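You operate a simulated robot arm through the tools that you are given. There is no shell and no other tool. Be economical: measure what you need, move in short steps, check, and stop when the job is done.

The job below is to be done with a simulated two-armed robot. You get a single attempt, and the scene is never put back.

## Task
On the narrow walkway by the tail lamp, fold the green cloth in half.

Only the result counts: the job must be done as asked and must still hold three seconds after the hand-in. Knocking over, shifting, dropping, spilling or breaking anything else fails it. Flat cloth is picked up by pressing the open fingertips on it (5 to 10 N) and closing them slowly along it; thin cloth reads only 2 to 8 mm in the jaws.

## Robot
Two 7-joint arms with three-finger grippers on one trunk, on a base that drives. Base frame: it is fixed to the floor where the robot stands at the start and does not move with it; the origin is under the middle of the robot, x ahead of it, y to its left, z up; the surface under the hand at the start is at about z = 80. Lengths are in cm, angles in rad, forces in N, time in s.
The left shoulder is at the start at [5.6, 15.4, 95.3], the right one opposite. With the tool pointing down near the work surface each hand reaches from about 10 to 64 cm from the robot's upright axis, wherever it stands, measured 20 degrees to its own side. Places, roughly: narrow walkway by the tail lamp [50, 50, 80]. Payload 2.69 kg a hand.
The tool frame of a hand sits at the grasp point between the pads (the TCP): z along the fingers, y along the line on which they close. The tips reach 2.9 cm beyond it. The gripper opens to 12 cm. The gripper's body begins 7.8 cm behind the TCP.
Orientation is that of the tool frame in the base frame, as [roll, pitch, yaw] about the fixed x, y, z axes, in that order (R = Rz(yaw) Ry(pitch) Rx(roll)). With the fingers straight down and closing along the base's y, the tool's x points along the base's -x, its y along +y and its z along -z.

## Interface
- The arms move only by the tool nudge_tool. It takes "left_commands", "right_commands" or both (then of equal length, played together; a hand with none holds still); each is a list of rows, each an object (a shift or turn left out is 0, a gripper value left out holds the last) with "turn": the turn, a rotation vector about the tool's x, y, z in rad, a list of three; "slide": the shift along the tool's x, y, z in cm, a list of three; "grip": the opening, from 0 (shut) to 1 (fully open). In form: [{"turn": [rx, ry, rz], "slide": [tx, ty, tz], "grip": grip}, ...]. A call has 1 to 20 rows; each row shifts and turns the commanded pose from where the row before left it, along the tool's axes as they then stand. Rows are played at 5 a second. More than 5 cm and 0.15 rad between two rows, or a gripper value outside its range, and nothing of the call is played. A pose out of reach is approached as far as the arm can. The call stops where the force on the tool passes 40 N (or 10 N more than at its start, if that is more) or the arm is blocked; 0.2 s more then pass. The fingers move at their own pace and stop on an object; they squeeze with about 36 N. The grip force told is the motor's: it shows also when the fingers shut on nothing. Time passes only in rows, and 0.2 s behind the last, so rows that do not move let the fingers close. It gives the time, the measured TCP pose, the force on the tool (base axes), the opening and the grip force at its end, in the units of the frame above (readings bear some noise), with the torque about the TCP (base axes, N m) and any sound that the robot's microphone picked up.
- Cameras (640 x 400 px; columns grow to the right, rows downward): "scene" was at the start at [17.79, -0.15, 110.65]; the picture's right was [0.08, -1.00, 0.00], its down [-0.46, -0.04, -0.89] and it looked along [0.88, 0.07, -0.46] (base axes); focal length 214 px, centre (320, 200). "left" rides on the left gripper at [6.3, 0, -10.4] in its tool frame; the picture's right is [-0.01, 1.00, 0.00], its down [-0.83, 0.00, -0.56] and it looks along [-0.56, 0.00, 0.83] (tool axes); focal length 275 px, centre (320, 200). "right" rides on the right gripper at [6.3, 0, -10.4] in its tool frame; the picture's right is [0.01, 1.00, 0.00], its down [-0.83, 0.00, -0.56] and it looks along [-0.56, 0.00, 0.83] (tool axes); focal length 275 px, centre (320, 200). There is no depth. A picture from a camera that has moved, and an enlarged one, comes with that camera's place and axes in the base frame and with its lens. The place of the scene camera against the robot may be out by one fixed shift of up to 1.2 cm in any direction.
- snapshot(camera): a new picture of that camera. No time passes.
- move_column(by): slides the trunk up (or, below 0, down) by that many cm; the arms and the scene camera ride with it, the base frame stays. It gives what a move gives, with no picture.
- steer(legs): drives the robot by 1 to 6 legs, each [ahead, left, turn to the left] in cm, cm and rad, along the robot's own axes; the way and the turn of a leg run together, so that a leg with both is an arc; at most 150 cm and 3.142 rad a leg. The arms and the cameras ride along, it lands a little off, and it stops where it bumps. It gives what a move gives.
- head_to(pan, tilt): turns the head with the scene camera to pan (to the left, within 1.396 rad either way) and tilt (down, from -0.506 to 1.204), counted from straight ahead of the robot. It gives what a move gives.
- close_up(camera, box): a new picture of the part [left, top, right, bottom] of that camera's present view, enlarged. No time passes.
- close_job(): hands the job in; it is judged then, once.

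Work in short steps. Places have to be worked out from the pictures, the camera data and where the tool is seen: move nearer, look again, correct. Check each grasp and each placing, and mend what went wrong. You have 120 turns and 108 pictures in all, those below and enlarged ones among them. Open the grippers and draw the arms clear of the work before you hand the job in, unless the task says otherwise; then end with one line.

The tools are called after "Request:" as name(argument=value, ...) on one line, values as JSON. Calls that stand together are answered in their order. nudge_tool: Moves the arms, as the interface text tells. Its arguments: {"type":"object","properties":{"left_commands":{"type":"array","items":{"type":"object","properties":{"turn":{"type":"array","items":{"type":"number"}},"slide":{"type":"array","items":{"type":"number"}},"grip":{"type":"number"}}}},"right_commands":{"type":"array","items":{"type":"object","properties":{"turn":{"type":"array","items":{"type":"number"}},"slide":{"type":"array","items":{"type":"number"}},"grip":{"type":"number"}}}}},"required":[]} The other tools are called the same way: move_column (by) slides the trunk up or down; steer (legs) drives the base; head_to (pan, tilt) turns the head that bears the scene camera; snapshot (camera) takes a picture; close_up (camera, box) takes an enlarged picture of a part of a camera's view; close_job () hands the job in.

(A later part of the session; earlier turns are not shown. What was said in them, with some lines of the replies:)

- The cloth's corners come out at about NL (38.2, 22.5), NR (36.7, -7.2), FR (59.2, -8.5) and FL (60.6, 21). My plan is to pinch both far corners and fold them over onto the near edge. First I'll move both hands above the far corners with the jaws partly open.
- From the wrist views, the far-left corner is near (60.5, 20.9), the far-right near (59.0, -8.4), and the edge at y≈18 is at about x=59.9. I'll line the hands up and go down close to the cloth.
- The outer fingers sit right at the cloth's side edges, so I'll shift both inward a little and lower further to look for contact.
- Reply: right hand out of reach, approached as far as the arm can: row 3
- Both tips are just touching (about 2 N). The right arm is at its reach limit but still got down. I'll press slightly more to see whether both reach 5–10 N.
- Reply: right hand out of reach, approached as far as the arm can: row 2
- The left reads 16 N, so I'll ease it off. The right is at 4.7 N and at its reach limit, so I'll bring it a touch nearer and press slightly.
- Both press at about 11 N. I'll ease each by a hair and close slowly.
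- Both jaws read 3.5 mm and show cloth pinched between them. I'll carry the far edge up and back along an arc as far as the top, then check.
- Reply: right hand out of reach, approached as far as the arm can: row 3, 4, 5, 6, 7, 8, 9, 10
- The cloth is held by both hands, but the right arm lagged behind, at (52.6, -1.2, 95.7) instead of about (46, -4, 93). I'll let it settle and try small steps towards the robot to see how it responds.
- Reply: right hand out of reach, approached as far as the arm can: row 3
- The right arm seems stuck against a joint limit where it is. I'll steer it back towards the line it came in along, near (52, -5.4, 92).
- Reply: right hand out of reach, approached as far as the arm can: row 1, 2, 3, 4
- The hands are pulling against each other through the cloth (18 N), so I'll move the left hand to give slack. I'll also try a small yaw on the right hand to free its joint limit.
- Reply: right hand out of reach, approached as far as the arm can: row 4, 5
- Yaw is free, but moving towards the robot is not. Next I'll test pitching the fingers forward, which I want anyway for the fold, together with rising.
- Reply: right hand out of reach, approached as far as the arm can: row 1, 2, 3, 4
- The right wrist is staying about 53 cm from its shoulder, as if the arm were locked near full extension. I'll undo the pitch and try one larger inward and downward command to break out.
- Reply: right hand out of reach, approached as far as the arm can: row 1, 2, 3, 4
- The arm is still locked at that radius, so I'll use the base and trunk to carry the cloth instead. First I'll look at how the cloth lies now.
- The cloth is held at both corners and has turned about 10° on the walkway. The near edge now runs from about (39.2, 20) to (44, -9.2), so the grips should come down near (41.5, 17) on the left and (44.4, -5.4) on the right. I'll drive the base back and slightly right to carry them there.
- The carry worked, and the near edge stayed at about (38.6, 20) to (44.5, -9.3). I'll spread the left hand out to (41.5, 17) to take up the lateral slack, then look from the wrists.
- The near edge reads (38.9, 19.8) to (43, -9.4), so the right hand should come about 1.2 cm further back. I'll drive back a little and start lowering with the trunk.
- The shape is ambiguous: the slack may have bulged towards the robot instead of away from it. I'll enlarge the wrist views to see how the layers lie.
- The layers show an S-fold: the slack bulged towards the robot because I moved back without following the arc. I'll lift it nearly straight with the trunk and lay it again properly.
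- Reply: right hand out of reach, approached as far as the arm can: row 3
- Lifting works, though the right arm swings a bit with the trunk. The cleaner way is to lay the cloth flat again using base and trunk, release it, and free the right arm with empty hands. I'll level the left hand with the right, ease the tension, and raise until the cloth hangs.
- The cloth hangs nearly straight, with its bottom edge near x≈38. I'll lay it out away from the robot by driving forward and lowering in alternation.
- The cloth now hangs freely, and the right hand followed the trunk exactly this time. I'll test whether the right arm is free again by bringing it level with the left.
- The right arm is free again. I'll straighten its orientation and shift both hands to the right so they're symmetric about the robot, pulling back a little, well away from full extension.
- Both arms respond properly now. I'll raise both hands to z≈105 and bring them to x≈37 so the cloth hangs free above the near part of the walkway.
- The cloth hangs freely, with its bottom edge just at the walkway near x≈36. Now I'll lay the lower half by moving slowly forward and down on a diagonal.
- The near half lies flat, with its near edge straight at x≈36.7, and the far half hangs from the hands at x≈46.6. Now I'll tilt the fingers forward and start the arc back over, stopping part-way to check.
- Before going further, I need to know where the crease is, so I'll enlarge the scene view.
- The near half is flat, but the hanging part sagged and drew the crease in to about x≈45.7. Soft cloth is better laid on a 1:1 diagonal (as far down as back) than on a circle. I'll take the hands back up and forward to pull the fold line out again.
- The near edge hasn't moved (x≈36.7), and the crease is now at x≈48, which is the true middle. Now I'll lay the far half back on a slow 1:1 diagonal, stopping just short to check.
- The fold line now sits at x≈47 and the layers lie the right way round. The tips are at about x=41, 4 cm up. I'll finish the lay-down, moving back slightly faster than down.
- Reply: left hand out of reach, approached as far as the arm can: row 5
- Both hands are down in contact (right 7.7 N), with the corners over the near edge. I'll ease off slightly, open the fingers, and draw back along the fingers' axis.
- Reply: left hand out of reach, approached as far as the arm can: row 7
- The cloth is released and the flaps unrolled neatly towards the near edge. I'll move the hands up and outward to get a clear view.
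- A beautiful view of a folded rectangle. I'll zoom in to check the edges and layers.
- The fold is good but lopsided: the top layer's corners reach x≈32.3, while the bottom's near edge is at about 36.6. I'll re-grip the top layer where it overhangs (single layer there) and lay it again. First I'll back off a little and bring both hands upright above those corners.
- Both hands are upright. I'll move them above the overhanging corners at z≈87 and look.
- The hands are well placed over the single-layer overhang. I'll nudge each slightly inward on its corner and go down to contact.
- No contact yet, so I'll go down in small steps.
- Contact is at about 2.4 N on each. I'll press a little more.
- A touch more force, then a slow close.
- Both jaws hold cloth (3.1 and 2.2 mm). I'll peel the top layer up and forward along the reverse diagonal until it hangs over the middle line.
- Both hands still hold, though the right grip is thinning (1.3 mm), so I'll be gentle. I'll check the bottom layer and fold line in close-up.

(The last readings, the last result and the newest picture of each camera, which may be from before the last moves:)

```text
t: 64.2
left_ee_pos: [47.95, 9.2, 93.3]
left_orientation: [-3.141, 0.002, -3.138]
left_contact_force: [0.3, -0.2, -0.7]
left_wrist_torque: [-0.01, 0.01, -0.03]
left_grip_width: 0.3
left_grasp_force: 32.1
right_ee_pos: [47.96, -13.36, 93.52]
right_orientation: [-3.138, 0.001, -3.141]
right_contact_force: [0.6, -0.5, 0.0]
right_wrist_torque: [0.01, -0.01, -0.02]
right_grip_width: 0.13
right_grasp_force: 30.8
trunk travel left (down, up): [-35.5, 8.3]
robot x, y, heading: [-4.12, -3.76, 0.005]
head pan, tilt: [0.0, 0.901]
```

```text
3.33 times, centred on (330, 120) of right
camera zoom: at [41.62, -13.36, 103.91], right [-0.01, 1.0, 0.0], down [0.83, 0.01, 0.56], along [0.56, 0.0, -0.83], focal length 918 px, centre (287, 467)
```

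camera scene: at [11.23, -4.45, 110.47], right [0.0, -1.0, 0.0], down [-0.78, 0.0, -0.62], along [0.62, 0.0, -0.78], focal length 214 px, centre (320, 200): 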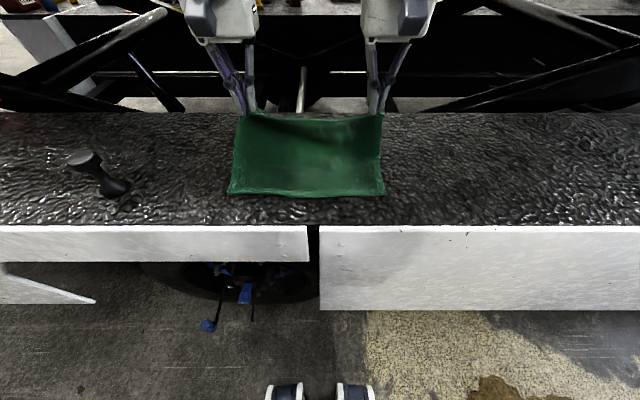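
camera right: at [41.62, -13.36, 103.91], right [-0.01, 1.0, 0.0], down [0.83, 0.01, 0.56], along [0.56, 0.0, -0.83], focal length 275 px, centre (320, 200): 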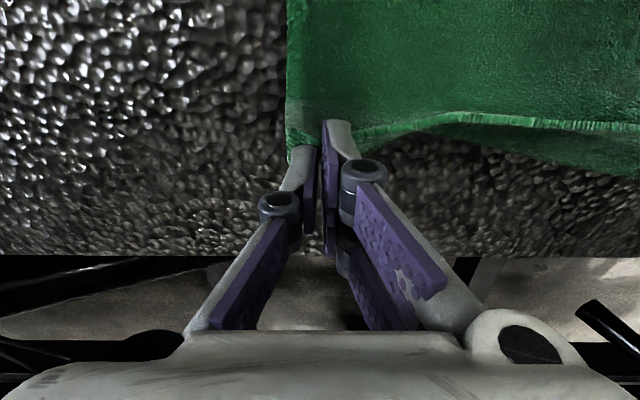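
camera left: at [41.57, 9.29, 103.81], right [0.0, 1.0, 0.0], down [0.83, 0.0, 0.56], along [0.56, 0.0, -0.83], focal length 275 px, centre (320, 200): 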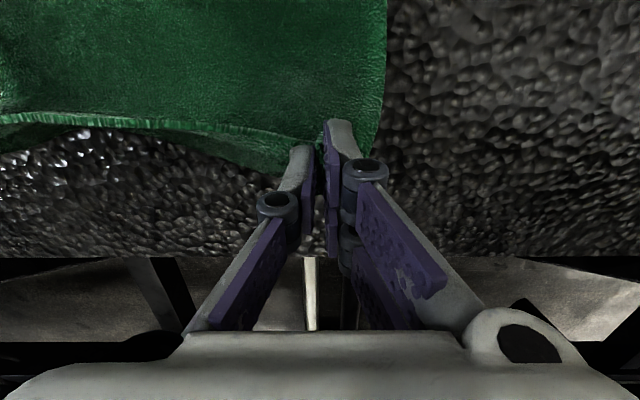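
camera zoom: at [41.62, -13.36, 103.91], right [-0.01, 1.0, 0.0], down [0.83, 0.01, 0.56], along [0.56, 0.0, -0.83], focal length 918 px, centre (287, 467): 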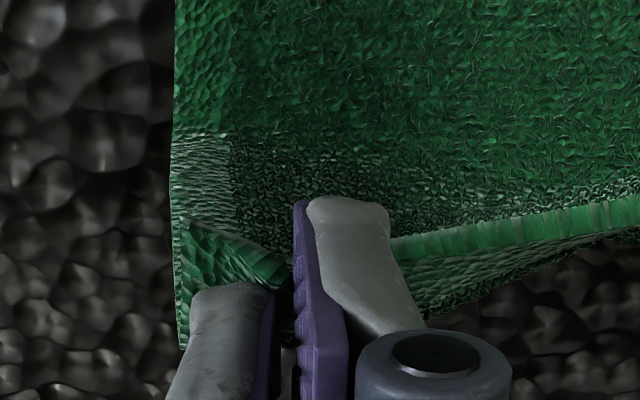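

The bottom layer is flat with its near edge at x≈37.1, and the fold line is out at the middle. I'll tilt the fingers forward and lay back on a strict 1:1 diagonal, most of the way.

Request:
nudge_tool(left_commands=[{"turn": [0, -0.1, 0]}, {"turn": [0, -0.1, 0]}, {"turn": [0, -0.1, 0]}, {"turn": [0, -0.1, 0]}, {"turn": [0, -0.1, 0]}, {"slide": [1.22, 0, 0.36]}, {"slide": [0.68, 0, 0.2]}, {"slide": [0.68, 0, 0.2]}, {"slide": [0.68, 0, 0.2]}, {"slide": [0.68, 0, 0.2]}, {"slide": [0.68, 0, 0.2]}, {"slide": [0.68, 0, 0.2]}, {"slide": [0.68, 0, 0.2]}, {"slide": [0.68, 0, 0.2]}, {"slide": [0.68, 0, 0.2]}, {"slide": [0.68, 0, 0.2]}, {"slide": [0.68, 0, 0.2]}, {"slide": [0.68, 0, 0.2]}, {}, {}], right_commands=[{"turn": [0, -0.1, 0]}, {"turn": [0, -0.1, 0]}, {"turn": [0, -0.1, 0]}, {"turn": [0, -0.1, 0]}, {"turn": [0, -0.1, 0]}, {"slide": [1.32, 0, 0.53]}, {"slide": [0.68, 0, 0.2]}, {"slide": [0.68, 0, 0.2]}, {"slide": [0.68, 0, 0.2]}, {"slide": [0.68, 0, 0.2]}, {"slide": [0.68, 0, 0.2]}, {"slide": [0.68, 0, 0.2]}, {"slide": [0.68, 0, 0.2]}, {"slide": [0.68, 0, 0.2]}, {"slide": [0.68, 0, 0.2]}, {"slide": [0.68, 0, 0.2]}, {"slide": [0.68, 0, 0.2]}, {"slide": [0.68, 0, 0.2]}, {}, {}])

Request:
close_up(camera="scene", box=[210, 95, 410, 215])

Request:
snapshot(camera="right")

Request:
snapshot(camera="left")

```text
t: 68.4
left_ee_pos: [41.12, 9.34, 86.37]
left_orientation: [-3.141, 0.501, -3.14]
left_contact_force: [0.5, 1.0, -1.3]
left_wrist_torque: [0.02, 0.05, 0.05]
left_grip_width: 0.33
left_grasp_force: 32.3
right_ee_pos: [40.99, -13.31, 86.31]
right_orientation: [-3.139, 0.503, -3.14]
right_contact_force: [-0.8, 1.2, 0.1]
right_wrist_torque: [-0.02, 0.01, 0.02]
right_grip_width: 0.0
right_grasp_force: 28.7
trunk travel left (down, up): [-35.5, 8.3]
robot x, y, heading: [-3.56, -3.71, -0.0]
head pan, tilt: [0.0, 0.901]
```

```text
3.20 times, centred on (310, 155) of scene
camera zoom: at [11.21, -4.45, 110.47], right [0.0, -1.0, 0.0], down [-0.78, 0.0, -0.62], along [0.62, 0.0, -0.78], focal length 686 px, centre (352, 344)
```

zoom: 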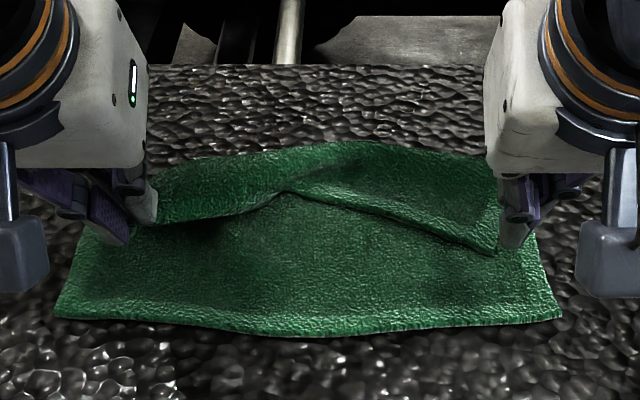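

```text
43 pictures are left
camera right: at [30.5, -13.27, 92.42], right [0.0, 1.0, 0.0], down [0.46, 0.0, 0.89], along [0.89, 0.0, -0.46], focal length 275 px, centre (320, 200)
```

right: 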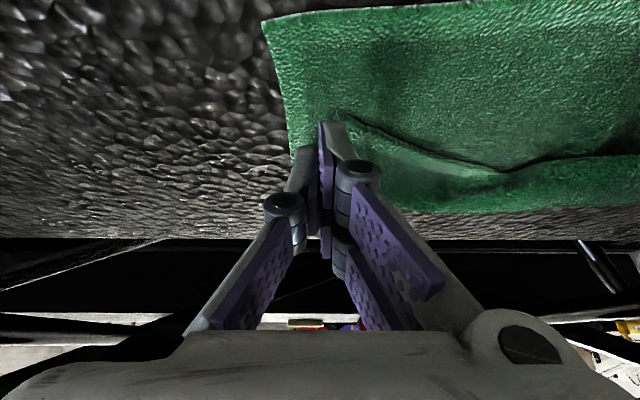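

```text
42 pictures are left
camera left: at [30.53, 9.27, 92.58], right [0.0, 1.0, 0.0], down [0.46, 0.0, 0.89], along [0.89, 0.0, -0.46], focal length 275 px, centre (320, 200)
```

left: 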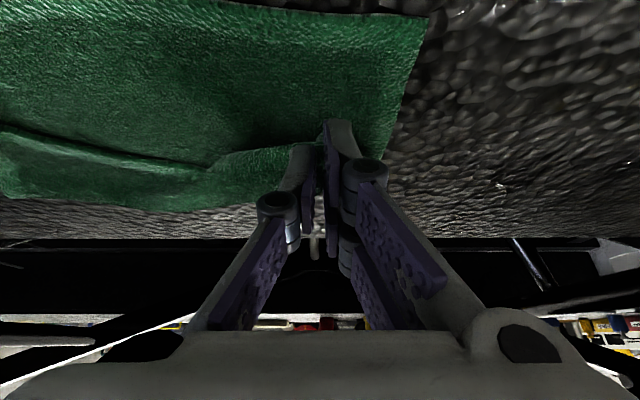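

The right hand lost its corner (the jaws read 0), and that corner dropped onto the bottom layer. The left still holds. I'll lift the right hand away to see where the corner lies.

Request:
nudge_tool(right_commands=[{"slide": [0.6, -1.5, -1.2], "grip": 0.1}, {"slide": [0.6, -1.5, -1.4]}, {"slide": [0.6, -1.5, -1.4]}, {"slide": [0.6, -1.5, -1.4]}, {"turn": [0, 0.1, 0]}, {"turn": [0, 0.1, 0]}, {"turn": [0, 0.1, 0]}, {"turn": [0, 0.1, 0]}, {"turn": [0, 0.1, 0]}, {}])

Request:
close_up(camera="scene", box=[210, 95, 410, 215])

Request:
snapshot(camera="right")

```text
t: 70.6
left_ee_pos: [41.14, 9.29, 86.46]
left_orientation: [-3.141, 0.501, -3.139]
left_contact_force: [0.3, 0.2, -0.5]
left_wrist_torque: [0.02, 0.02, 0.01]
left_grip_width: 0.31
left_grasp_force: 32.5
right_ee_pos: [36.37, -19.29, 89.75]
right_orientation: [-3.141, 0.001, 3.141]
right_contact_force: [0.5, -0.8, 0.2]
right_wrist_torque: [0.02, 0.03, 0.0]
right_grip_width: 1.21
right_grasp_force: 0.1
trunk travel left (down, up): [-35.5, 8.3]
robot x, y, heading: [-4.09, -3.55, 0.001]
head pan, tilt: [0.0, 0.901]
```

```text
3.20 times, centred on (310, 155) of scene
camera zoom: at [11.21, -4.46, 110.47], right [0.0, -1.0, 0.0], down [-0.78, 0.0, -0.62], along [0.62, 0.0, -0.78], focal length 686 px, centre (352, 344)
```

zoom: 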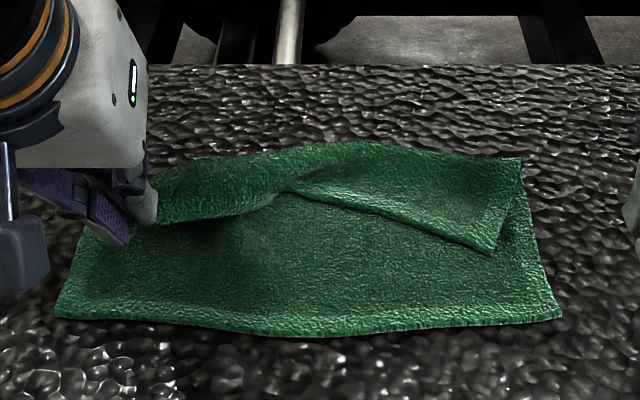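

```text
40 pictures are left
camera right: at [30.04, -19.28, 100.23], right [-0.01, 1.0, 0.0], down [0.83, 0.0, 0.56], along [0.56, 0.0, -0.83], focal length 275 px, centre (320, 200)
```

right: 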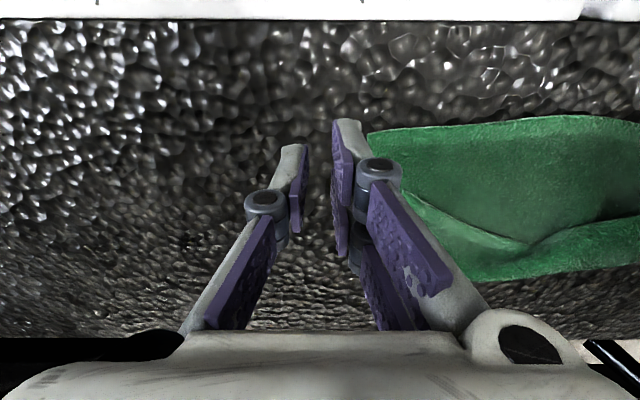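

The right corner lies at about (41.9, -13), around 4.5 cm short of the near edge. I'll re-pinch it a bit inside the corner and watch the jaw reading to tell one layer from two. First I'll move above it.

Request:
nudge_tool(right_commands=[{"slide": [-2.2, 2, 0], "grip": 0.2}, {"slide": [-2.2, 2, 0]}, {"slide": [-2.2, 2, 0.5]}, {"slide": [-2.0, 1.8, 1]}, {}])

Request:
snapshot(camera="right")

Request:
close_up(camera="scene", box=[210, 95, 410, 215])

```text
t: 71.8
left_ee_pos: [41.1, 9.24, 86.54]
left_orientation: [-3.14, 0.501, -3.139]
left_contact_force: [-0.4, -0.2, -0.5]
left_wrist_torque: [0.01, 0.0, -0.01]
left_grip_width: 0.31
left_grasp_force: 32.6
right_ee_pos: [44.97, -11.46, 88.49]
right_orientation: [-3.14, 0.002, -3.14]
right_contact_force: [0.5, 0.1, 0.5]
right_wrist_torque: [-0.01, -0.02, -0.01]
right_grip_width: 2.42
right_grasp_force: 0.1
trunk travel left (down, up): [-35.5, 8.3]
robot x, y, heading: [-3.6, -3.4, -0.002]
head pan, tilt: [0.0, 0.901]
```

```text
39 pictures are left
camera right: at [38.74, -11.39, 98.93], right [-0.01, 1.0, 0.0], down [0.83, 0.01, 0.56], along [0.56, 0.0, -0.83], focal length 275 px, centre (320, 200)
```

right: 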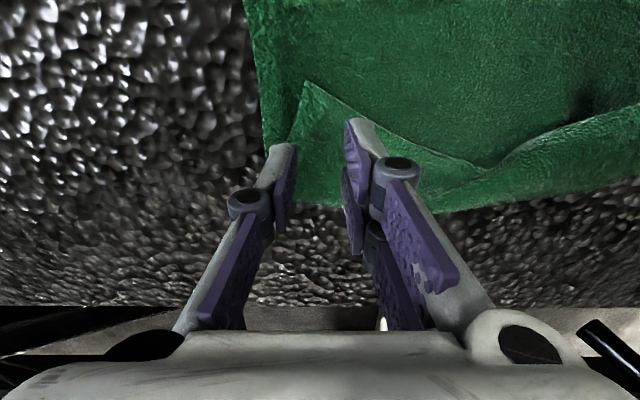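

```text
3.20 times, centred on (310, 155) of scene
camera zoom: at [11.2, -4.47, 110.48], right [0.0, -1.0, 0.0], down [-0.78, 0.0, -0.62], along [0.62, 0.0, -0.78], focal length 686 px, centre (352, 344)
```

zoom: 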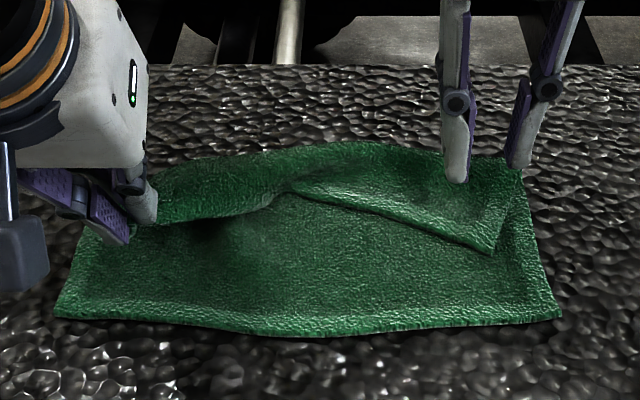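

The corner reads (42.3, -12.2) from here. I'll shift slightly left, narrow the jaws a bit, and go down lightly.

Request:
nudge_tool(right_commands=[{"slide": [0, 0.5, 1.5], "grip": 0.18}, {"slide": [0, 0, 1.5]}, {"slide": [0, 0, 1.0]}, {"slide": [0, 0, 0.5]}, {"slide": [0, 0, 0.3]}, {}])

```text
t: 73.2
left_ee_pos: [41.18, 9.31, 86.47]
left_orientation: [-3.141, 0.501, -3.14]
left_contact_force: [-0.1, -1.2, 0.5]
left_wrist_torque: [-0.02, 0.0, 0.01]
left_grip_width: 0.34
left_grasp_force: 32.3
right_ee_pos: [45.12, -11.03, 83.46]
right_orientation: [-3.14, 0.002, -3.141]
right_contact_force: [-0.8, -0.6, 3.4]
right_wrist_torque: [0.02, 0.03, 0.03]
right_grip_width: 2.14
right_grasp_force: 0.0
trunk travel left (down, up): [-35.5, 8.3]
robot x, y, heading: [-4.02, -3.49, -0.002]
head pan, tilt: [0.0, 0.901]
```

There's contact at 3.4 N. I'll add a touch and close slowly.

Request:
nudge_tool(right_commands=[{"slide": [0, 0, 0.04]}, {}, {"grip": 0.16}, {"grip": 0.14}, {"grip": 0.12}, {"grip": 0.1}, {"grip": 0.08}, {"grip": 0.06}, {"grip": 0.04}, {"grip": 0.02}, {"grip": 0}, {}, {}])

Request:
snapshot(camera="right")

Request:
close_up(camera="scene", box=[210, 95, 410, 215])

```text
t: 76.0
left_ee_pos: [41.06, 9.35, 86.35]
left_orientation: [3.14, 0.502, -3.141]
left_contact_force: [-0.2, -0.3, -0.3]
left_wrist_torque: [-0.03, -0.01, 0.04]
left_grip_width: 0.34
left_grasp_force: 32.7
right_ee_pos: [45.17, -11.02, 83.5]
right_orientation: [-3.14, 0.002, -3.141]
right_contact_force: [0.1, -0.2, 1.9]
right_wrist_torque: [-0.02, 0.0, 0.0]
right_grip_width: 0.36
right_grasp_force: 32.1
trunk travel left (down, up): [-35.5, 8.3]
robot x, y, heading: [-3.97, -3.69, 0.004]
head pan, tilt: [0.0, 0.901]
```

```text
37 pictures are left
camera right: at [38.7, -10.99, 93.89], right [-0.01, 1.0, 0.0], down [0.83, 0.01, 0.56], along [0.56, 0.0, -0.83], focal length 275 px, centre (320, 200)
```

right: 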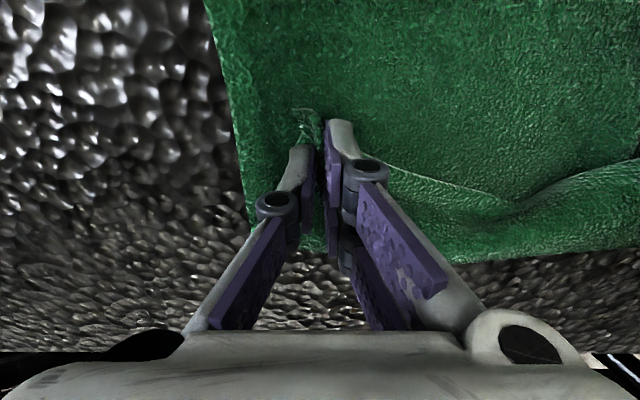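

```text
3.20 times, centred on (310, 155) of scene
camera zoom: at [11.2, -4.45, 110.47], right [0.0, -1.0, 0.0], down [-0.78, 0.0, -0.62], along [0.62, 0.0, -0.78], focal length 686 px, centre (352, 344)
```

zoom: 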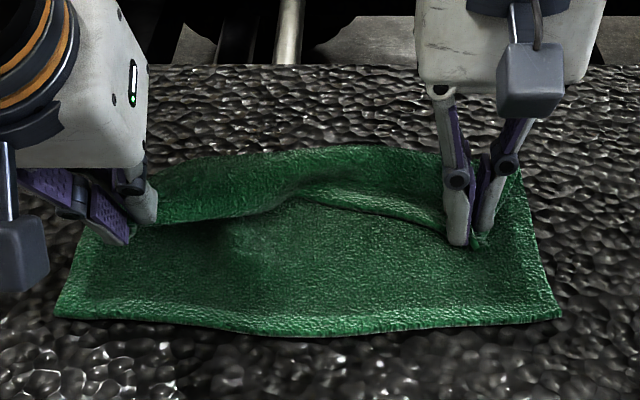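

The right jaws hold 3.6 mm, consistent with one bunched layer. I'll lift it 2.5 cm and check that the bottom layer stays down.

Request:
nudge_tool(right_commands=[{"slide": [0, 0, -0.8]}, {"slide": [0.3, 0, -0.8]}, {"slide": [0.4, 0, -0.8]}, {}])

Request:
close_up(camera="scene", box=[210, 95, 410, 215])

Request:
snapshot(camera="right")

```text
t: 77.0
left_ee_pos: [41.11, 9.28, 86.26]
left_orientation: [-3.141, 0.501, -3.139]
left_contact_force: [-0.4, 1.0, -0.8]
left_wrist_torque: [0.02, 0.01, -0.01]
left_grip_width: 0.32
left_grasp_force: 32.2
right_ee_pos: [44.3, -10.89, 85.78]
right_orientation: [-3.139, 0.002, -3.14]
right_contact_force: [-0.2, 0.3, 0.2]
right_wrist_torque: [-0.02, 0.02, -0.04]
right_grip_width: 0.37
right_grasp_force: 31.8
trunk travel left (down, up): [-35.5, 8.3]
robot x, y, heading: [-4.14, -3.34, 0.001]
head pan, tilt: [0.0, 0.901]
```

```text
3.20 times, centred on (310, 155) of scene
camera zoom: at [11.22, -4.45, 110.47], right [0.0, -1.0, 0.0], down [-0.78, 0.0, -0.62], along [0.62, 0.0, -0.78], focal length 686 px, centre (352, 344)
```

zoom: 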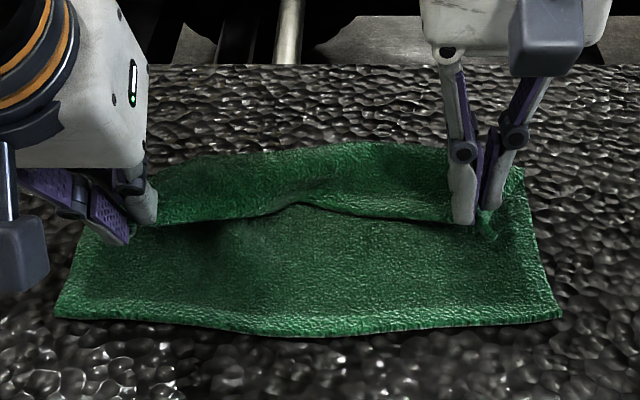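

```text
34 pictures are left
camera right: at [37.97, -11.0, 96.26], right [-0.01, 1.0, 0.0], down [0.83, 0.01, 0.56], along [0.56, 0.0, -0.83], focal length 275 px, centre (320, 200)
```

right: 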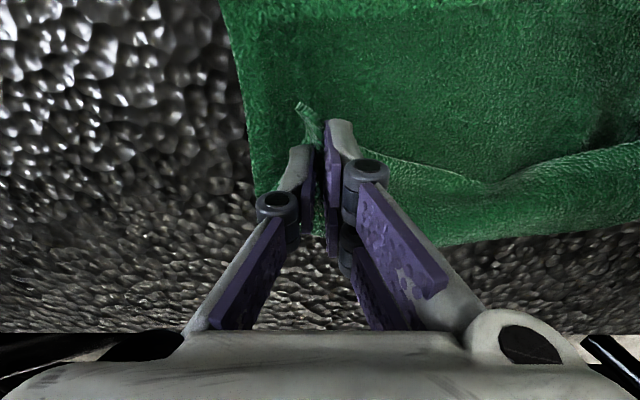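

The top layer lifts alone and the bottom stays down. Now I'll bring both corners to the near edge together, spreading the right hand outward a bit.

Request:
nudge_tool(left_commands=[{"slide": [0.8, 0, 0.05]}, {"slide": [0.8, 0, 0.05]}, {"slide": [0.8, 0, 0.05]}, {"slide": [0.8, 0, 0.05]}, {"slide": [0.8, 0, 0.05]}, {"slide": [0.8, 0, 0.05]}, {}], right_commands=[{"slide": [0.75, -0.37, 0.2]}, {"slide": [0.75, -0.37, 0.3]}, {"slide": [0.75, -0.37, 0.4]}, {"slide": [0.75, -0.37, 0.4]}, {"slide": [0.75, -0.37, 0.4]}, {"slide": [0.75, -0.37, 0.4]}, {}])

Request:
close_up(camera="scene", box=[210, 95, 410, 215])

Request:
snapshot(camera="right")

Request:
snapshot(camera="left")

```text
t: 78.6
left_ee_pos: [37.07, 9.2, 83.7]
left_orientation: [3.141, 0.501, -3.139]
left_contact_force: [-0.2, -0.3, 0.2]
left_wrist_torque: [-0.01, 0.0, 0.0]
left_grip_width: 0.31
left_grasp_force: 32.2
right_ee_pos: [39.72, -13.22, 83.73]
right_orientation: [3.141, 0.003, -3.14]
right_contact_force: [0.3, 0.2, 0.8]
right_wrist_torque: [0.0, -0.01, -0.01]
right_grip_width: 0.35
right_grasp_force: 32.9
trunk travel left (down, up): [-35.5, 8.3]
robot x, y, heading: [-4.06, -3.43, 0.003]
head pan, tilt: [0.0, 0.901]
```

```text
3.20 times, centred on (310, 155) of scene
camera zoom: at [11.22, -4.45, 110.47], right [0.0, -1.0, 0.0], down [-0.78, 0.0, -0.62], along [0.62, 0.0, -0.78], focal length 686 px, centre (352, 344)
```

zoom: 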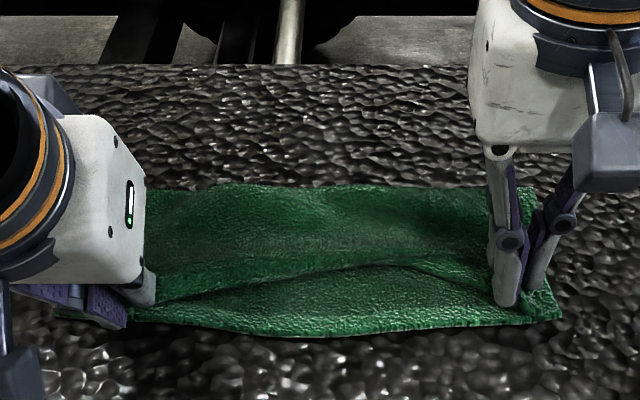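

```text
32 pictures are left
camera right: at [33.4, -13.22, 94.11], right [-0.01, 1.0, 0.0], down [0.83, 0.01, 0.56], along [0.56, 0.0, -0.83], focal length 275 px, centre (320, 200)
```

right: 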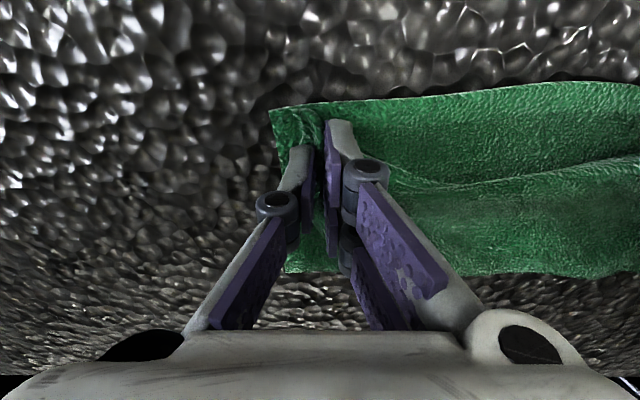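

```text
31 pictures are left
camera left: at [26.39, 9.22, 89.98], right [0.0, 1.0, 0.0], down [0.46, 0.0, 0.89], along [0.89, 0.0, -0.46], focal length 275 px, centre (320, 200)
```

left: 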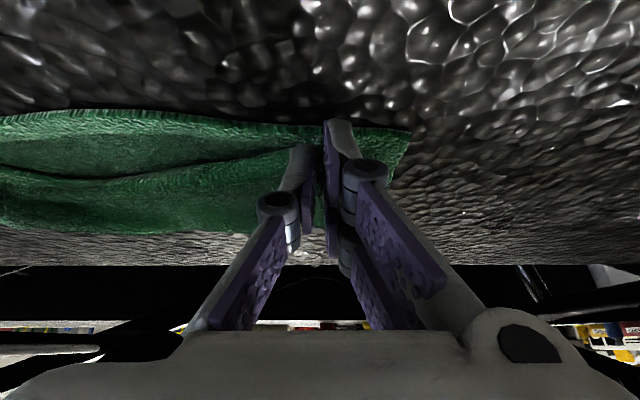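

Both corners are at the near edge with almost no force. I'll open gently and lift straight up.

Request:
nudge_tool(left_commands=[{"grip": 0.04}, {"grip": 0.08}, {"grip": 0.12}, {"grip": 0.18}, {"grip": 0.25}, {}, {"slide": [-0.24, 0, -0.44]}, {"slide": [-0.48, 0, -0.88]}, {"slide": [-0.48, 0, -0.88]}, {"slide": [-0.72, 0, -1.32]}, {"slide": [-0.96, 0, -1.76]}, {"slide": [-0.96, 0, -1.76]}, {"slide": [-0.96, 0, -1.76]}, {}], right_commands=[{"grip": 0.04}, {"grip": 0.08}, {"grip": 0.12}, {"grip": 0.18}, {"grip": 0.25}, {}, {"slide": [0, 0, -0.5]}, {"slide": [0, 0, -1]}, {"slide": [0, 0, -1]}, {"slide": [0, 0, -1.5]}, {"slide": [0, 0, -2]}, {"slide": [0, 0, -2]}, {"slide": [0, 0, -2]}, {}])

Request:
snapshot(camera="right")

Request:
close_up(camera="scene", box=[210, 95, 410, 215])

```text
t: 81.6
left_ee_pos: [36.9, 9.34, 93.83]
left_orientation: [3.14, 0.501, -3.139]
left_contact_force: [0.4, 0.5, 0.3]
left_wrist_torque: [-0.01, -0.02, 0.0]
left_grip_width: 3.0
left_grasp_force: 0.1
right_ee_pos: [39.91, -13.18, 93.81]
right_orientation: [-3.138, 0.001, -3.141]
right_contact_force: [0.5, 0.0, 0.3]
right_wrist_torque: [0.03, 0.01, 0.0]
right_grip_width: 3.0
right_grasp_force: 0.0
trunk travel left (down, up): [-35.5, 8.3]
robot x, y, heading: [-3.7, -3.65, 0.003]
head pan, tilt: [0.0, 0.901]
```

```text
30 pictures are left
camera right: at [33.49, -13.22, 104.28], right [-0.01, 1.0, 0.0], down [0.83, 0.0, 0.56], along [0.56, 0.0, -0.83], focal length 275 px, centre (320, 200)
```

right: 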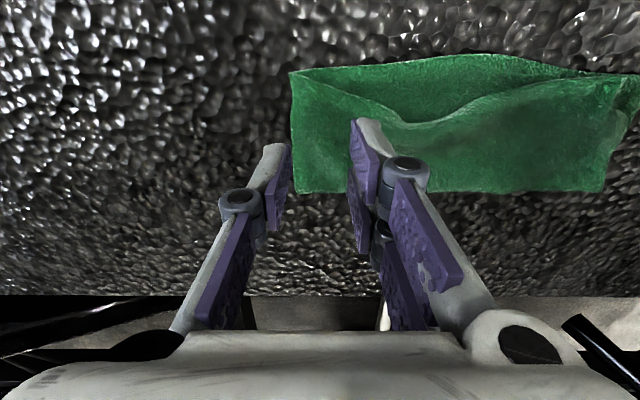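

```text
3.20 times, centred on (310, 155) of scene
camera zoom: at [11.22, -4.45, 110.47], right [0.0, -1.0, 0.0], down [-0.78, 0.0, -0.62], along [0.62, 0.0, -0.78], focal length 686 px, centre (352, 344)
```

zoom: 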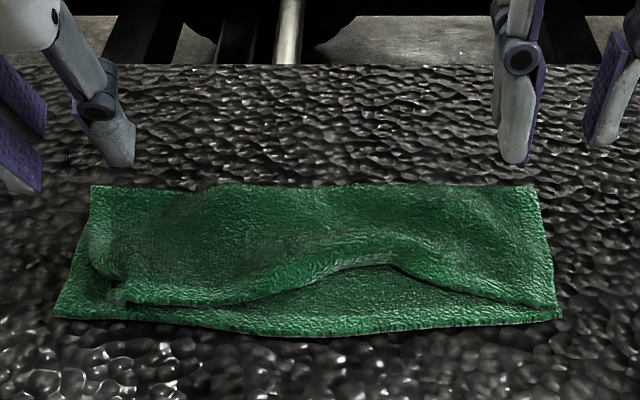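

It's much better: the right corner is right on the near edge and the left is close. The middle of the top edge is bowed about 4 cm short, though, so I'll pinch it there lightly with the right hand and draw it to the near edge.

Request:
nudge_tool(left_commands=[{"slide": [0, 1, -0.5]}, {"slide": [0, 1, -0.5]}, {"slide": [0, 1, -0.5]}, {"slide": [0, 1, -0.5]}, {}, {}, {}, {}], right_commands=[{"slide": [-0.7, 2, 1], "grip": 0.2}, {"slide": [-0.7, 2, 1.5]}, {"slide": [-0.7, 2, 1.5]}, {"slide": [-0.7, 1.8, 2]}, {"slide": [0, 0, 2]}, {"slide": [0, 0, 1.2]}, {"slide": [0, 0, 0.6]}, {}])

Request:
snapshot(camera="right")

```text
t: 83.4
left_ee_pos: [36.02, 13.18, 95.77]
left_orientation: [-3.14, 0.5, -3.141]
left_contact_force: [1.0, -0.4, -0.2]
left_wrist_torque: [-0.01, -0.03, 0.02]
left_grip_width: 2.99
left_grasp_force: 0.1
right_ee_pos: [42.6, -5.42, 83.89]
right_orientation: [-3.14, 0.003, -3.138]
right_contact_force: [0.8, -0.1, 1.5]
right_wrist_torque: [0.01, 0.04, -0.03]
right_grip_width: 2.39
right_grasp_force: 0.2
trunk travel left (down, up): [-35.5, 8.3]
robot x, y, heading: [-3.91, -3.71, 0.002]
head pan, tilt: [0.0, 0.901]
```

```text
28 pictures are left
camera right: at [36.26, -5.35, 94.27], right [-0.01, 1.0, 0.0], down [0.83, 0.01, 0.56], along [0.56, 0.0, -0.83], focal length 275 px, centre (320, 200)
```

right: 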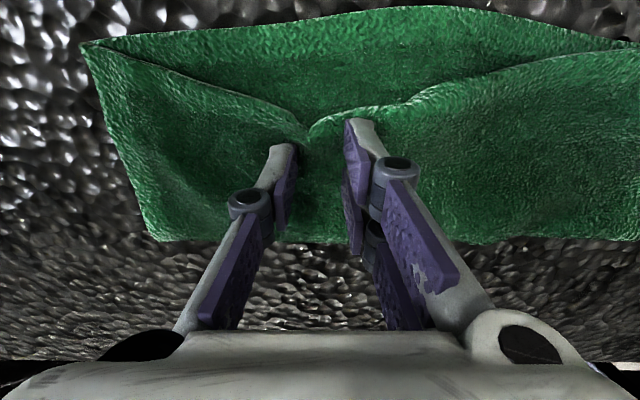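

The fingers are on the edge at its deepest point, just in contact. I'll press a hair and close.

Request:
nudge_tool(right_commands=[{"slide": [0, 0, 0.25]}, {"slide": [0, 0, 0.05]}, {"grip": 0.18}, {"grip": 0.16}, {"grip": 0.14}, {"grip": 0.12}, {"grip": 0.1}, {"grip": 0.08}, {"grip": 0.06}, {"grip": 0.04}, {"grip": 0.02}, {"grip": 0}, {}, {}])

Request:
snapshot(camera="right")

```text
t: 86.4
left_ee_pos: [35.99, 13.27, 95.73]
left_orientation: [-3.141, 0.501, -3.14]
left_contact_force: [-0.1, -0.4, 0.9]
left_wrist_torque: [-0.04, 0.0, -0.01]
left_grip_width: 2.99
left_grasp_force: 0.1
right_ee_pos: [42.45, -5.39, 83.65]
right_orientation: [-3.139, 0.002, -3.141]
right_contact_force: [0.0, 0.0, 2.2]
right_wrist_torque: [-0.02, 0.01, 0.0]
right_grip_width: 0.38
right_grasp_force: 32.8
trunk travel left (down, up): [-35.5, 8.3]
robot x, y, heading: [-3.58, -3.29, 0.0]
head pan, tilt: [0.0, 0.901]
```

```text
27 pictures are left
camera right: at [36.24, -5.37, 94.06], right [-0.01, 1.0, 0.0], down [0.83, 0.0, 0.56], along [0.56, 0.0, -0.83], focal length 275 px, centre (320, 200)
```

right: 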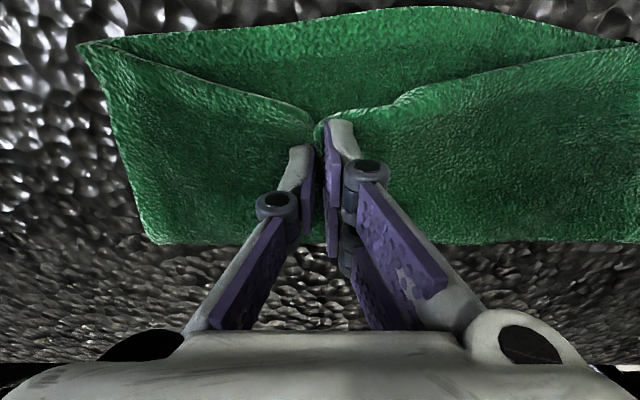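

I have 3.8 mm in the jaws. I'll lift slightly, draw it 4.2 cm toward the near edge, and set it down.

Request:
nudge_tool(right_commands=[{"slide": [0.2, 0, -0.6]}, {"slide": [0.5, 0, -0.5]}, {"slide": [0.7, 0, 0]}, {"slide": [0.7, 0, 0]}, {"slide": [0.7, 0, 0]}, {"slide": [0.7, 0, 0.2]}, {"slide": [0.7, 0, 0.6]}, {}])

Request:
snapshot(camera="right")

Request:
close_up(camera="scene", box=[210, 95, 410, 215])

```text
t: 88.2
left_ee_pos: [35.89, 13.24, 95.65]
left_orientation: [3.141, 0.501, -3.14]
left_contact_force: [-0.2, 0.3, -0.5]
left_wrist_torque: [0.03, 0.0, -0.02]
left_grip_width: 3.0
left_grasp_force: 0.0
right_ee_pos: [38.37, -5.48, 83.94]
right_orientation: [-3.14, 0.002, -3.14]
right_contact_force: [1.7, 1.0, 3.7]
right_wrist_torque: [0.03, 0.05, -0.02]
right_grip_width: 0.35
right_grasp_force: 32.5
trunk travel left (down, up): [-35.5, 8.3]
robot x, y, heading: [-3.97, -3.7, 0.001]
head pan, tilt: [0.0, 0.901]
```

```text
26 pictures are left
camera right: at [32.09, -5.41, 94.36], right [-0.01, 1.0, 0.0], down [0.83, 0.0, 0.56], along [0.56, 0.0, -0.83], focal length 275 px, centre (320, 200)
```

right: 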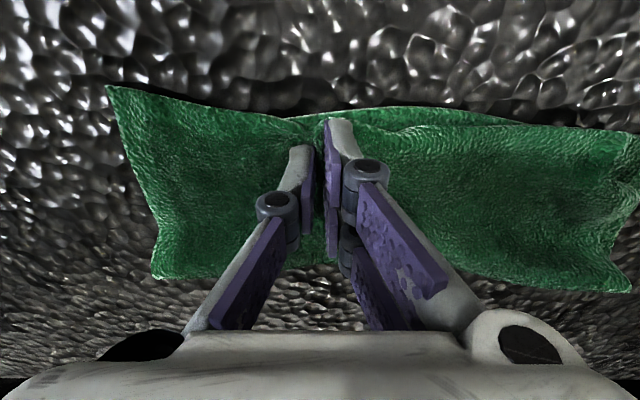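

```text
3.20 times, centred on (310, 155) of scene
camera zoom: at [11.2, -4.44, 110.48], right [0.0, -1.0, 0.0], down [-0.78, 0.0, -0.62], along [0.62, 0.0, -0.78], focal length 686 px, centre (352, 344)
```

zoom: 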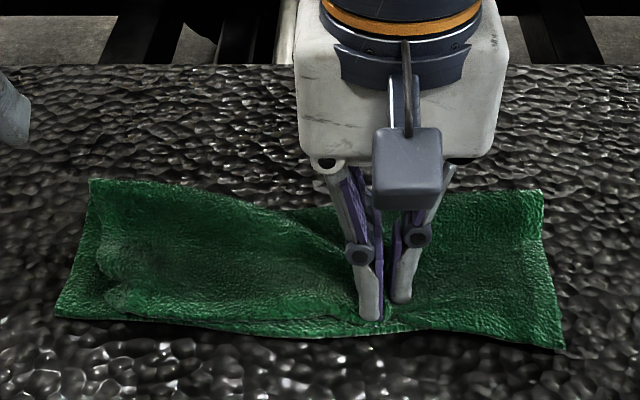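

The middle is now near the near edge. I'll release it and lift straight up, then inspect.

Request:
nudge_tool(right_commands=[{"grip": 0.04}, {"grip": 0.08}, {"grip": 0.14}, {"grip": 0.2}, {}, {"slide": [0, 0, -0.6]}, {"slide": [0, 0, -1]}, {"slide": [0, 0, -2]}, {"slide": [0, -2, -3]}, {"slide": [0, -3, -3]}, {"slide": [0, -3, -3]}, {"slide": [0, -3, -2]}, {}])

Request:
close_up(camera="scene", box=[210, 95, 410, 215])

Request:
snapshot(camera="left")

```text
t: 91.0
left_ee_pos: [35.85, 13.21, 95.78]
left_orientation: [3.14, 0.501, -3.141]
left_contact_force: [-0.1, 0.3, -0.2]
left_wrist_torque: [-0.02, 0.0, -0.01]
left_grip_width: 3.0
left_grasp_force: 0.1
right_ee_pos: [38.34, -16.32, 98.83]
right_orientation: [-3.139, 0.002, -3.141]
right_contact_force: [-0.8, -0.4, -0.2]
right_wrist_torque: [0.01, 0.0, 0.02]
right_grip_width: 2.39
right_grasp_force: 0.2
trunk travel left (down, up): [-35.5, 8.3]
robot x, y, heading: [-3.75, -3.74, -0.003]
head pan, tilt: [0.0, 0.901]
```

```text
3.20 times, centred on (310, 155) of scene
camera zoom: at [11.22, -4.43, 110.47], right [0.0, -1.0, 0.0], down [-0.78, 0.0, -0.62], along [0.62, 0.0, -0.78], focal length 686 px, centre (352, 344)
```

zoom: 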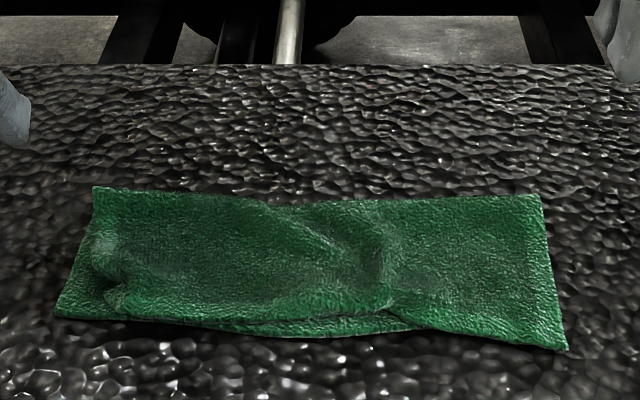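

```text
23 pictures are left
camera left: at [25.33, 13.2, 101.86], right [0.0, 1.0, 0.0], down [0.46, 0.0, 0.89], along [0.89, 0.0, -0.46], focal length 275 px, centre (320, 200)
```

left: 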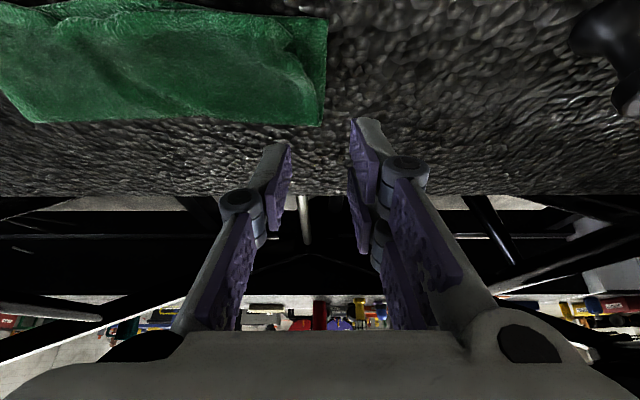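

It's nearly a clean half-fold. The top-left corner is curled in about 3–4 cm, so I'll inspect it more closely before correcting.

Request:
close_up(camera="scene", box=[222, 150, 282, 200])

Request:
close_up(camera="left", box=[220, 0, 360, 130])

```text
8.00 times, centred on (252, 175) of scene
camera zoom: at [11.22, -4.43, 110.47], right [0.0, -1.0, 0.0], down [-0.78, 0.0, -0.62], along [0.62, 0.0, -0.78], focal length 1716 px, centre (864, 400)
```

zoom: 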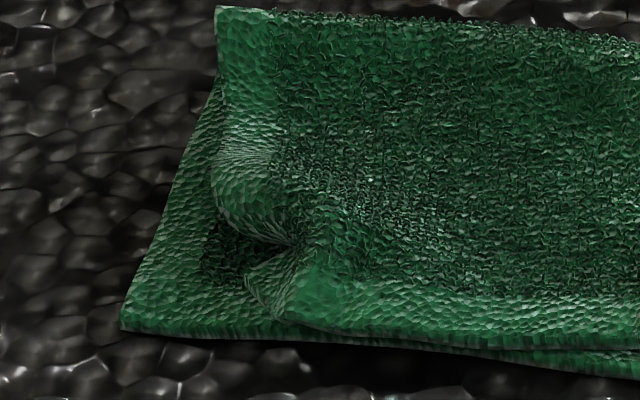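

```text
3.08 times, centred on (290, 65) of left
camera zoom: at [25.33, 13.2, 101.86], right [0.0, 1.0, 0.0], down [0.46, 0.0, 0.89], along [0.89, 0.0, -0.46], focal length 847 px, centre (412, 615)
```

zoom: 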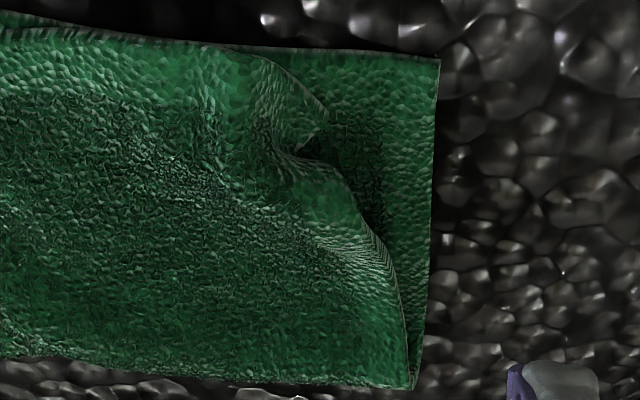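

The top-left corner is only about 3 cm short because of the pucker left by the pinch. I'll undo the pucker by pressing closed fingertips lightly there and opening them along the edge.

Request:
nudge_tool(left_commands=[{"turn": [0, 0.1, 0], "grip": 0}, {"turn": [0, 0.1, 0]}, {"turn": [0, 0.1, 0]}, {"turn": [0, 0.1, 0]}, {"turn": [0, 0.1, 0]}, {"slide": [-1.15, -1, 2]}, {"slide": [-1.15, -1, 2.5]}, {"slide": [-1.15, -0.9, 3]}, {"slide": [0, 0, 2.5]}, {"slide": [0, 0, 1.2]}, {"slide": [0, 0, 0.5]}, {}])

Request:
snapshot(camera="left")

```text
t: 93.6
left_ee_pos: [39.65, 10.37, 84.02]
left_orientation: [-3.141, 0.002, -3.14]
left_contact_force: [0.7, 0.2, -0.2]
left_wrist_torque: [0.01, 0.0, -0.02]
left_grip_width: 0.0
left_grasp_force: 27.6
right_ee_pos: [38.33, -16.29, 98.79]
right_orientation: [-3.14, 0.001, -3.14]
right_contact_force: [-0.4, 0.6, 0.9]
right_wrist_torque: [0.01, -0.01, -0.02]
right_grip_width: 2.43
right_grasp_force: 0.0
trunk travel left (down, up): [-35.5, 8.3]
robot x, y, heading: [-3.62, -3.71, 0.001]
head pan, tilt: [0.0, 0.901]
```

```text
20 pictures are left
camera left: at [33.1, 10.38, 94.39], right [0.0, 1.0, 0.0], down [0.83, 0.0, 0.56], along [0.56, 0.0, -0.83], focal length 275 px, centre (320, 200)
```

left: 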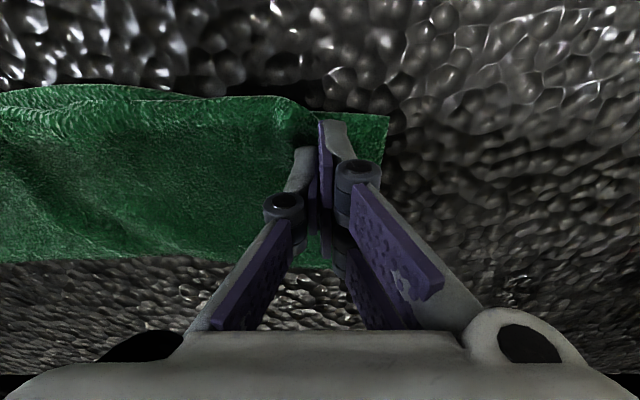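

The fingers are over the pucker. I'll go down a few millimetres to a light press.

Request:
nudge_tool(left_commands=[{"slide": [0.4, 0, 0.2]}, {"slide": [0, 0, 0.2]}, {"slide": [0, 0, 0.1]}, {}])

```text
t: 94.6
left_ee_pos: [39.16, 10.39, 83.44]
left_orientation: [3.141, 0.004, -3.139]
left_contact_force: [-0.2, 0.5, 3.9]
left_wrist_torque: [-0.02, 0.02, 0.01]
left_grip_width: 0.01
left_grasp_force: 28.6
right_ee_pos: [38.26, -16.39, 98.74]
right_orientation: [3.141, 0.002, -3.141]
right_contact_force: [0.1, 1.0, 0.1]
right_wrist_torque: [0.01, 0.01, -0.01]
right_grip_width: 2.4
right_grasp_force: 0.1
trunk travel left (down, up): [-35.5, 8.3]
robot x, y, heading: [-3.61, -3.27, 0.002]
head pan, tilt: [0.0, 0.901]
```

The press is a light 3.9 N. I'll spread the fingers slowly, then lift.

Request:
nudge_tool(left_commands=[{"grip": 0.04}, {"grip": 0.08}, {"grip": 0.12}, {"grip": 0.16}, {"grip": 0.2}, {"grip": 0.24}, {"grip": 0.28}, {"grip": 0.32}, {}, {"slide": [0, 0, -0.5]}, {"slide": [0, 0, -1.5]}, {"slide": [0, 0.5, -3]}, {"slide": [0, 2, -3]}, {"slide": [0, 2, -3]}, {"slide": [0, 2, -2]}, {}])

Request:
close_up(camera="scene", box=[210, 95, 410, 215])

Request:
snapshot(camera="left")

```text
t: 98.0
left_ee_pos: [38.99, 17.01, 96.58]
left_orientation: [-3.141, 0.001, -3.141]
left_contact_force: [0.6, 0.3, 0.4]
left_wrist_torque: [0.04, 0.02, -0.04]
left_grip_width: 3.85
left_grasp_force: 0.0
right_ee_pos: [38.22, -16.35, 98.72]
right_orientation: [3.141, 0.004, -3.141]
right_contact_force: [0.4, 0.4, -0.5]
right_wrist_torque: [0.01, 0.03, -0.01]
right_grip_width: 2.41
right_grasp_force: 0.1
trunk travel left (down, up): [-35.5, 8.3]
robot x, y, heading: [-4.03, -3.57, 0.002]
head pan, tilt: [0.0, 0.901]
```

```text
3.20 times, centred on (310, 155) of scene
camera zoom: at [11.22, -4.47, 110.47], right [0.0, -1.0, 0.0], down [-0.78, 0.0, -0.62], along [0.62, 0.0, -0.78], focal length 686 px, centre (352, 344)
```

zoom: 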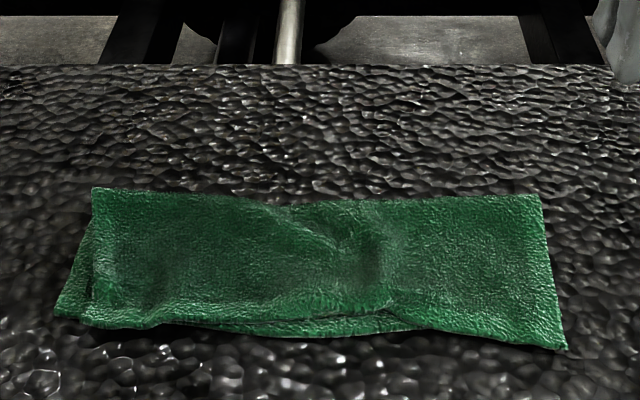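

```text
18 pictures are left
camera left: at [32.57, 17.02, 106.99], right [0.0, 1.0, 0.0], down [0.83, 0.0, 0.56], along [0.56, 0.0, -0.83], focal length 275 px, centre (320, 200)
```

left: 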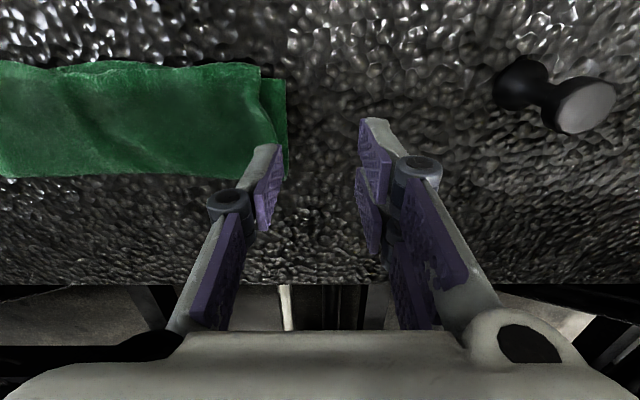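

The top-left corner now lies flat about 1.5 cm from its partner, the top edge follows the near edge, and the knob is undisturbed. I'll open the grippers, draw both arms up and clear, and take a last look.

Request:
nudge_tool(left_commands=[{"slide": [1, 1, -2], "grip": 0.8}, {"slide": [1, 1, -2]}, {"slide": [1, 0, -1]}, {}, {}], right_commands=[{"slide": [1, -1.5, -1], "grip": 0.8}, {"slide": [1, -1.5, -1]}, {"slide": [1, -1, -1]}, {}, {}])

Request:
snapshot(camera="scene")

```text
t: 99.2
left_ee_pos: [35.93, 18.95, 101.47]
left_orientation: [-3.141, 0.003, -3.139]
left_contact_force: [0.2, 0.2, 0.3]
left_wrist_torque: [0.02, 0.01, 0.01]
left_grip_width: 9.62
left_grasp_force: 0.0
right_ee_pos: [35.33, -20.4, 101.5]
right_orientation: [-3.139, 0.001, 3.141]
right_contact_force: [0.0, 0.4, -0.1]
right_wrist_torque: [0.0, -0.01, 0.02]
right_grip_width: 9.58
right_grasp_force: 0.1
trunk travel left (down, up): [-35.5, 8.3]
robot x, y, heading: [-4.45, -3.5, 0.002]
head pan, tilt: [0.0, 0.901]
```

```text
17 pictures are left
camera scene: at [11.21, -4.46, 110.47], right [0.0, -1.0, 0.0], down [-0.78, 0.0, -0.62], along [0.62, 0.0, -0.78], focal length 214 px, centre (320, 200)
```

scene: 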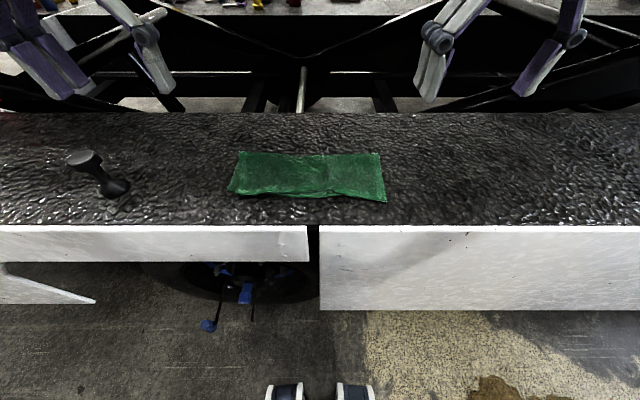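

The cloth lies folded in half and at rest, the arms are clear, and nothing else was disturbed. I'm handing it in.

Request:
close_job()

```text
The job is handed in.
```

The green cloth is folded in half on the walkway by the tail lamp and the job is handed in; the top layer's edge is within about 1–2 cm of the bottom one's, and nothing else was moved.
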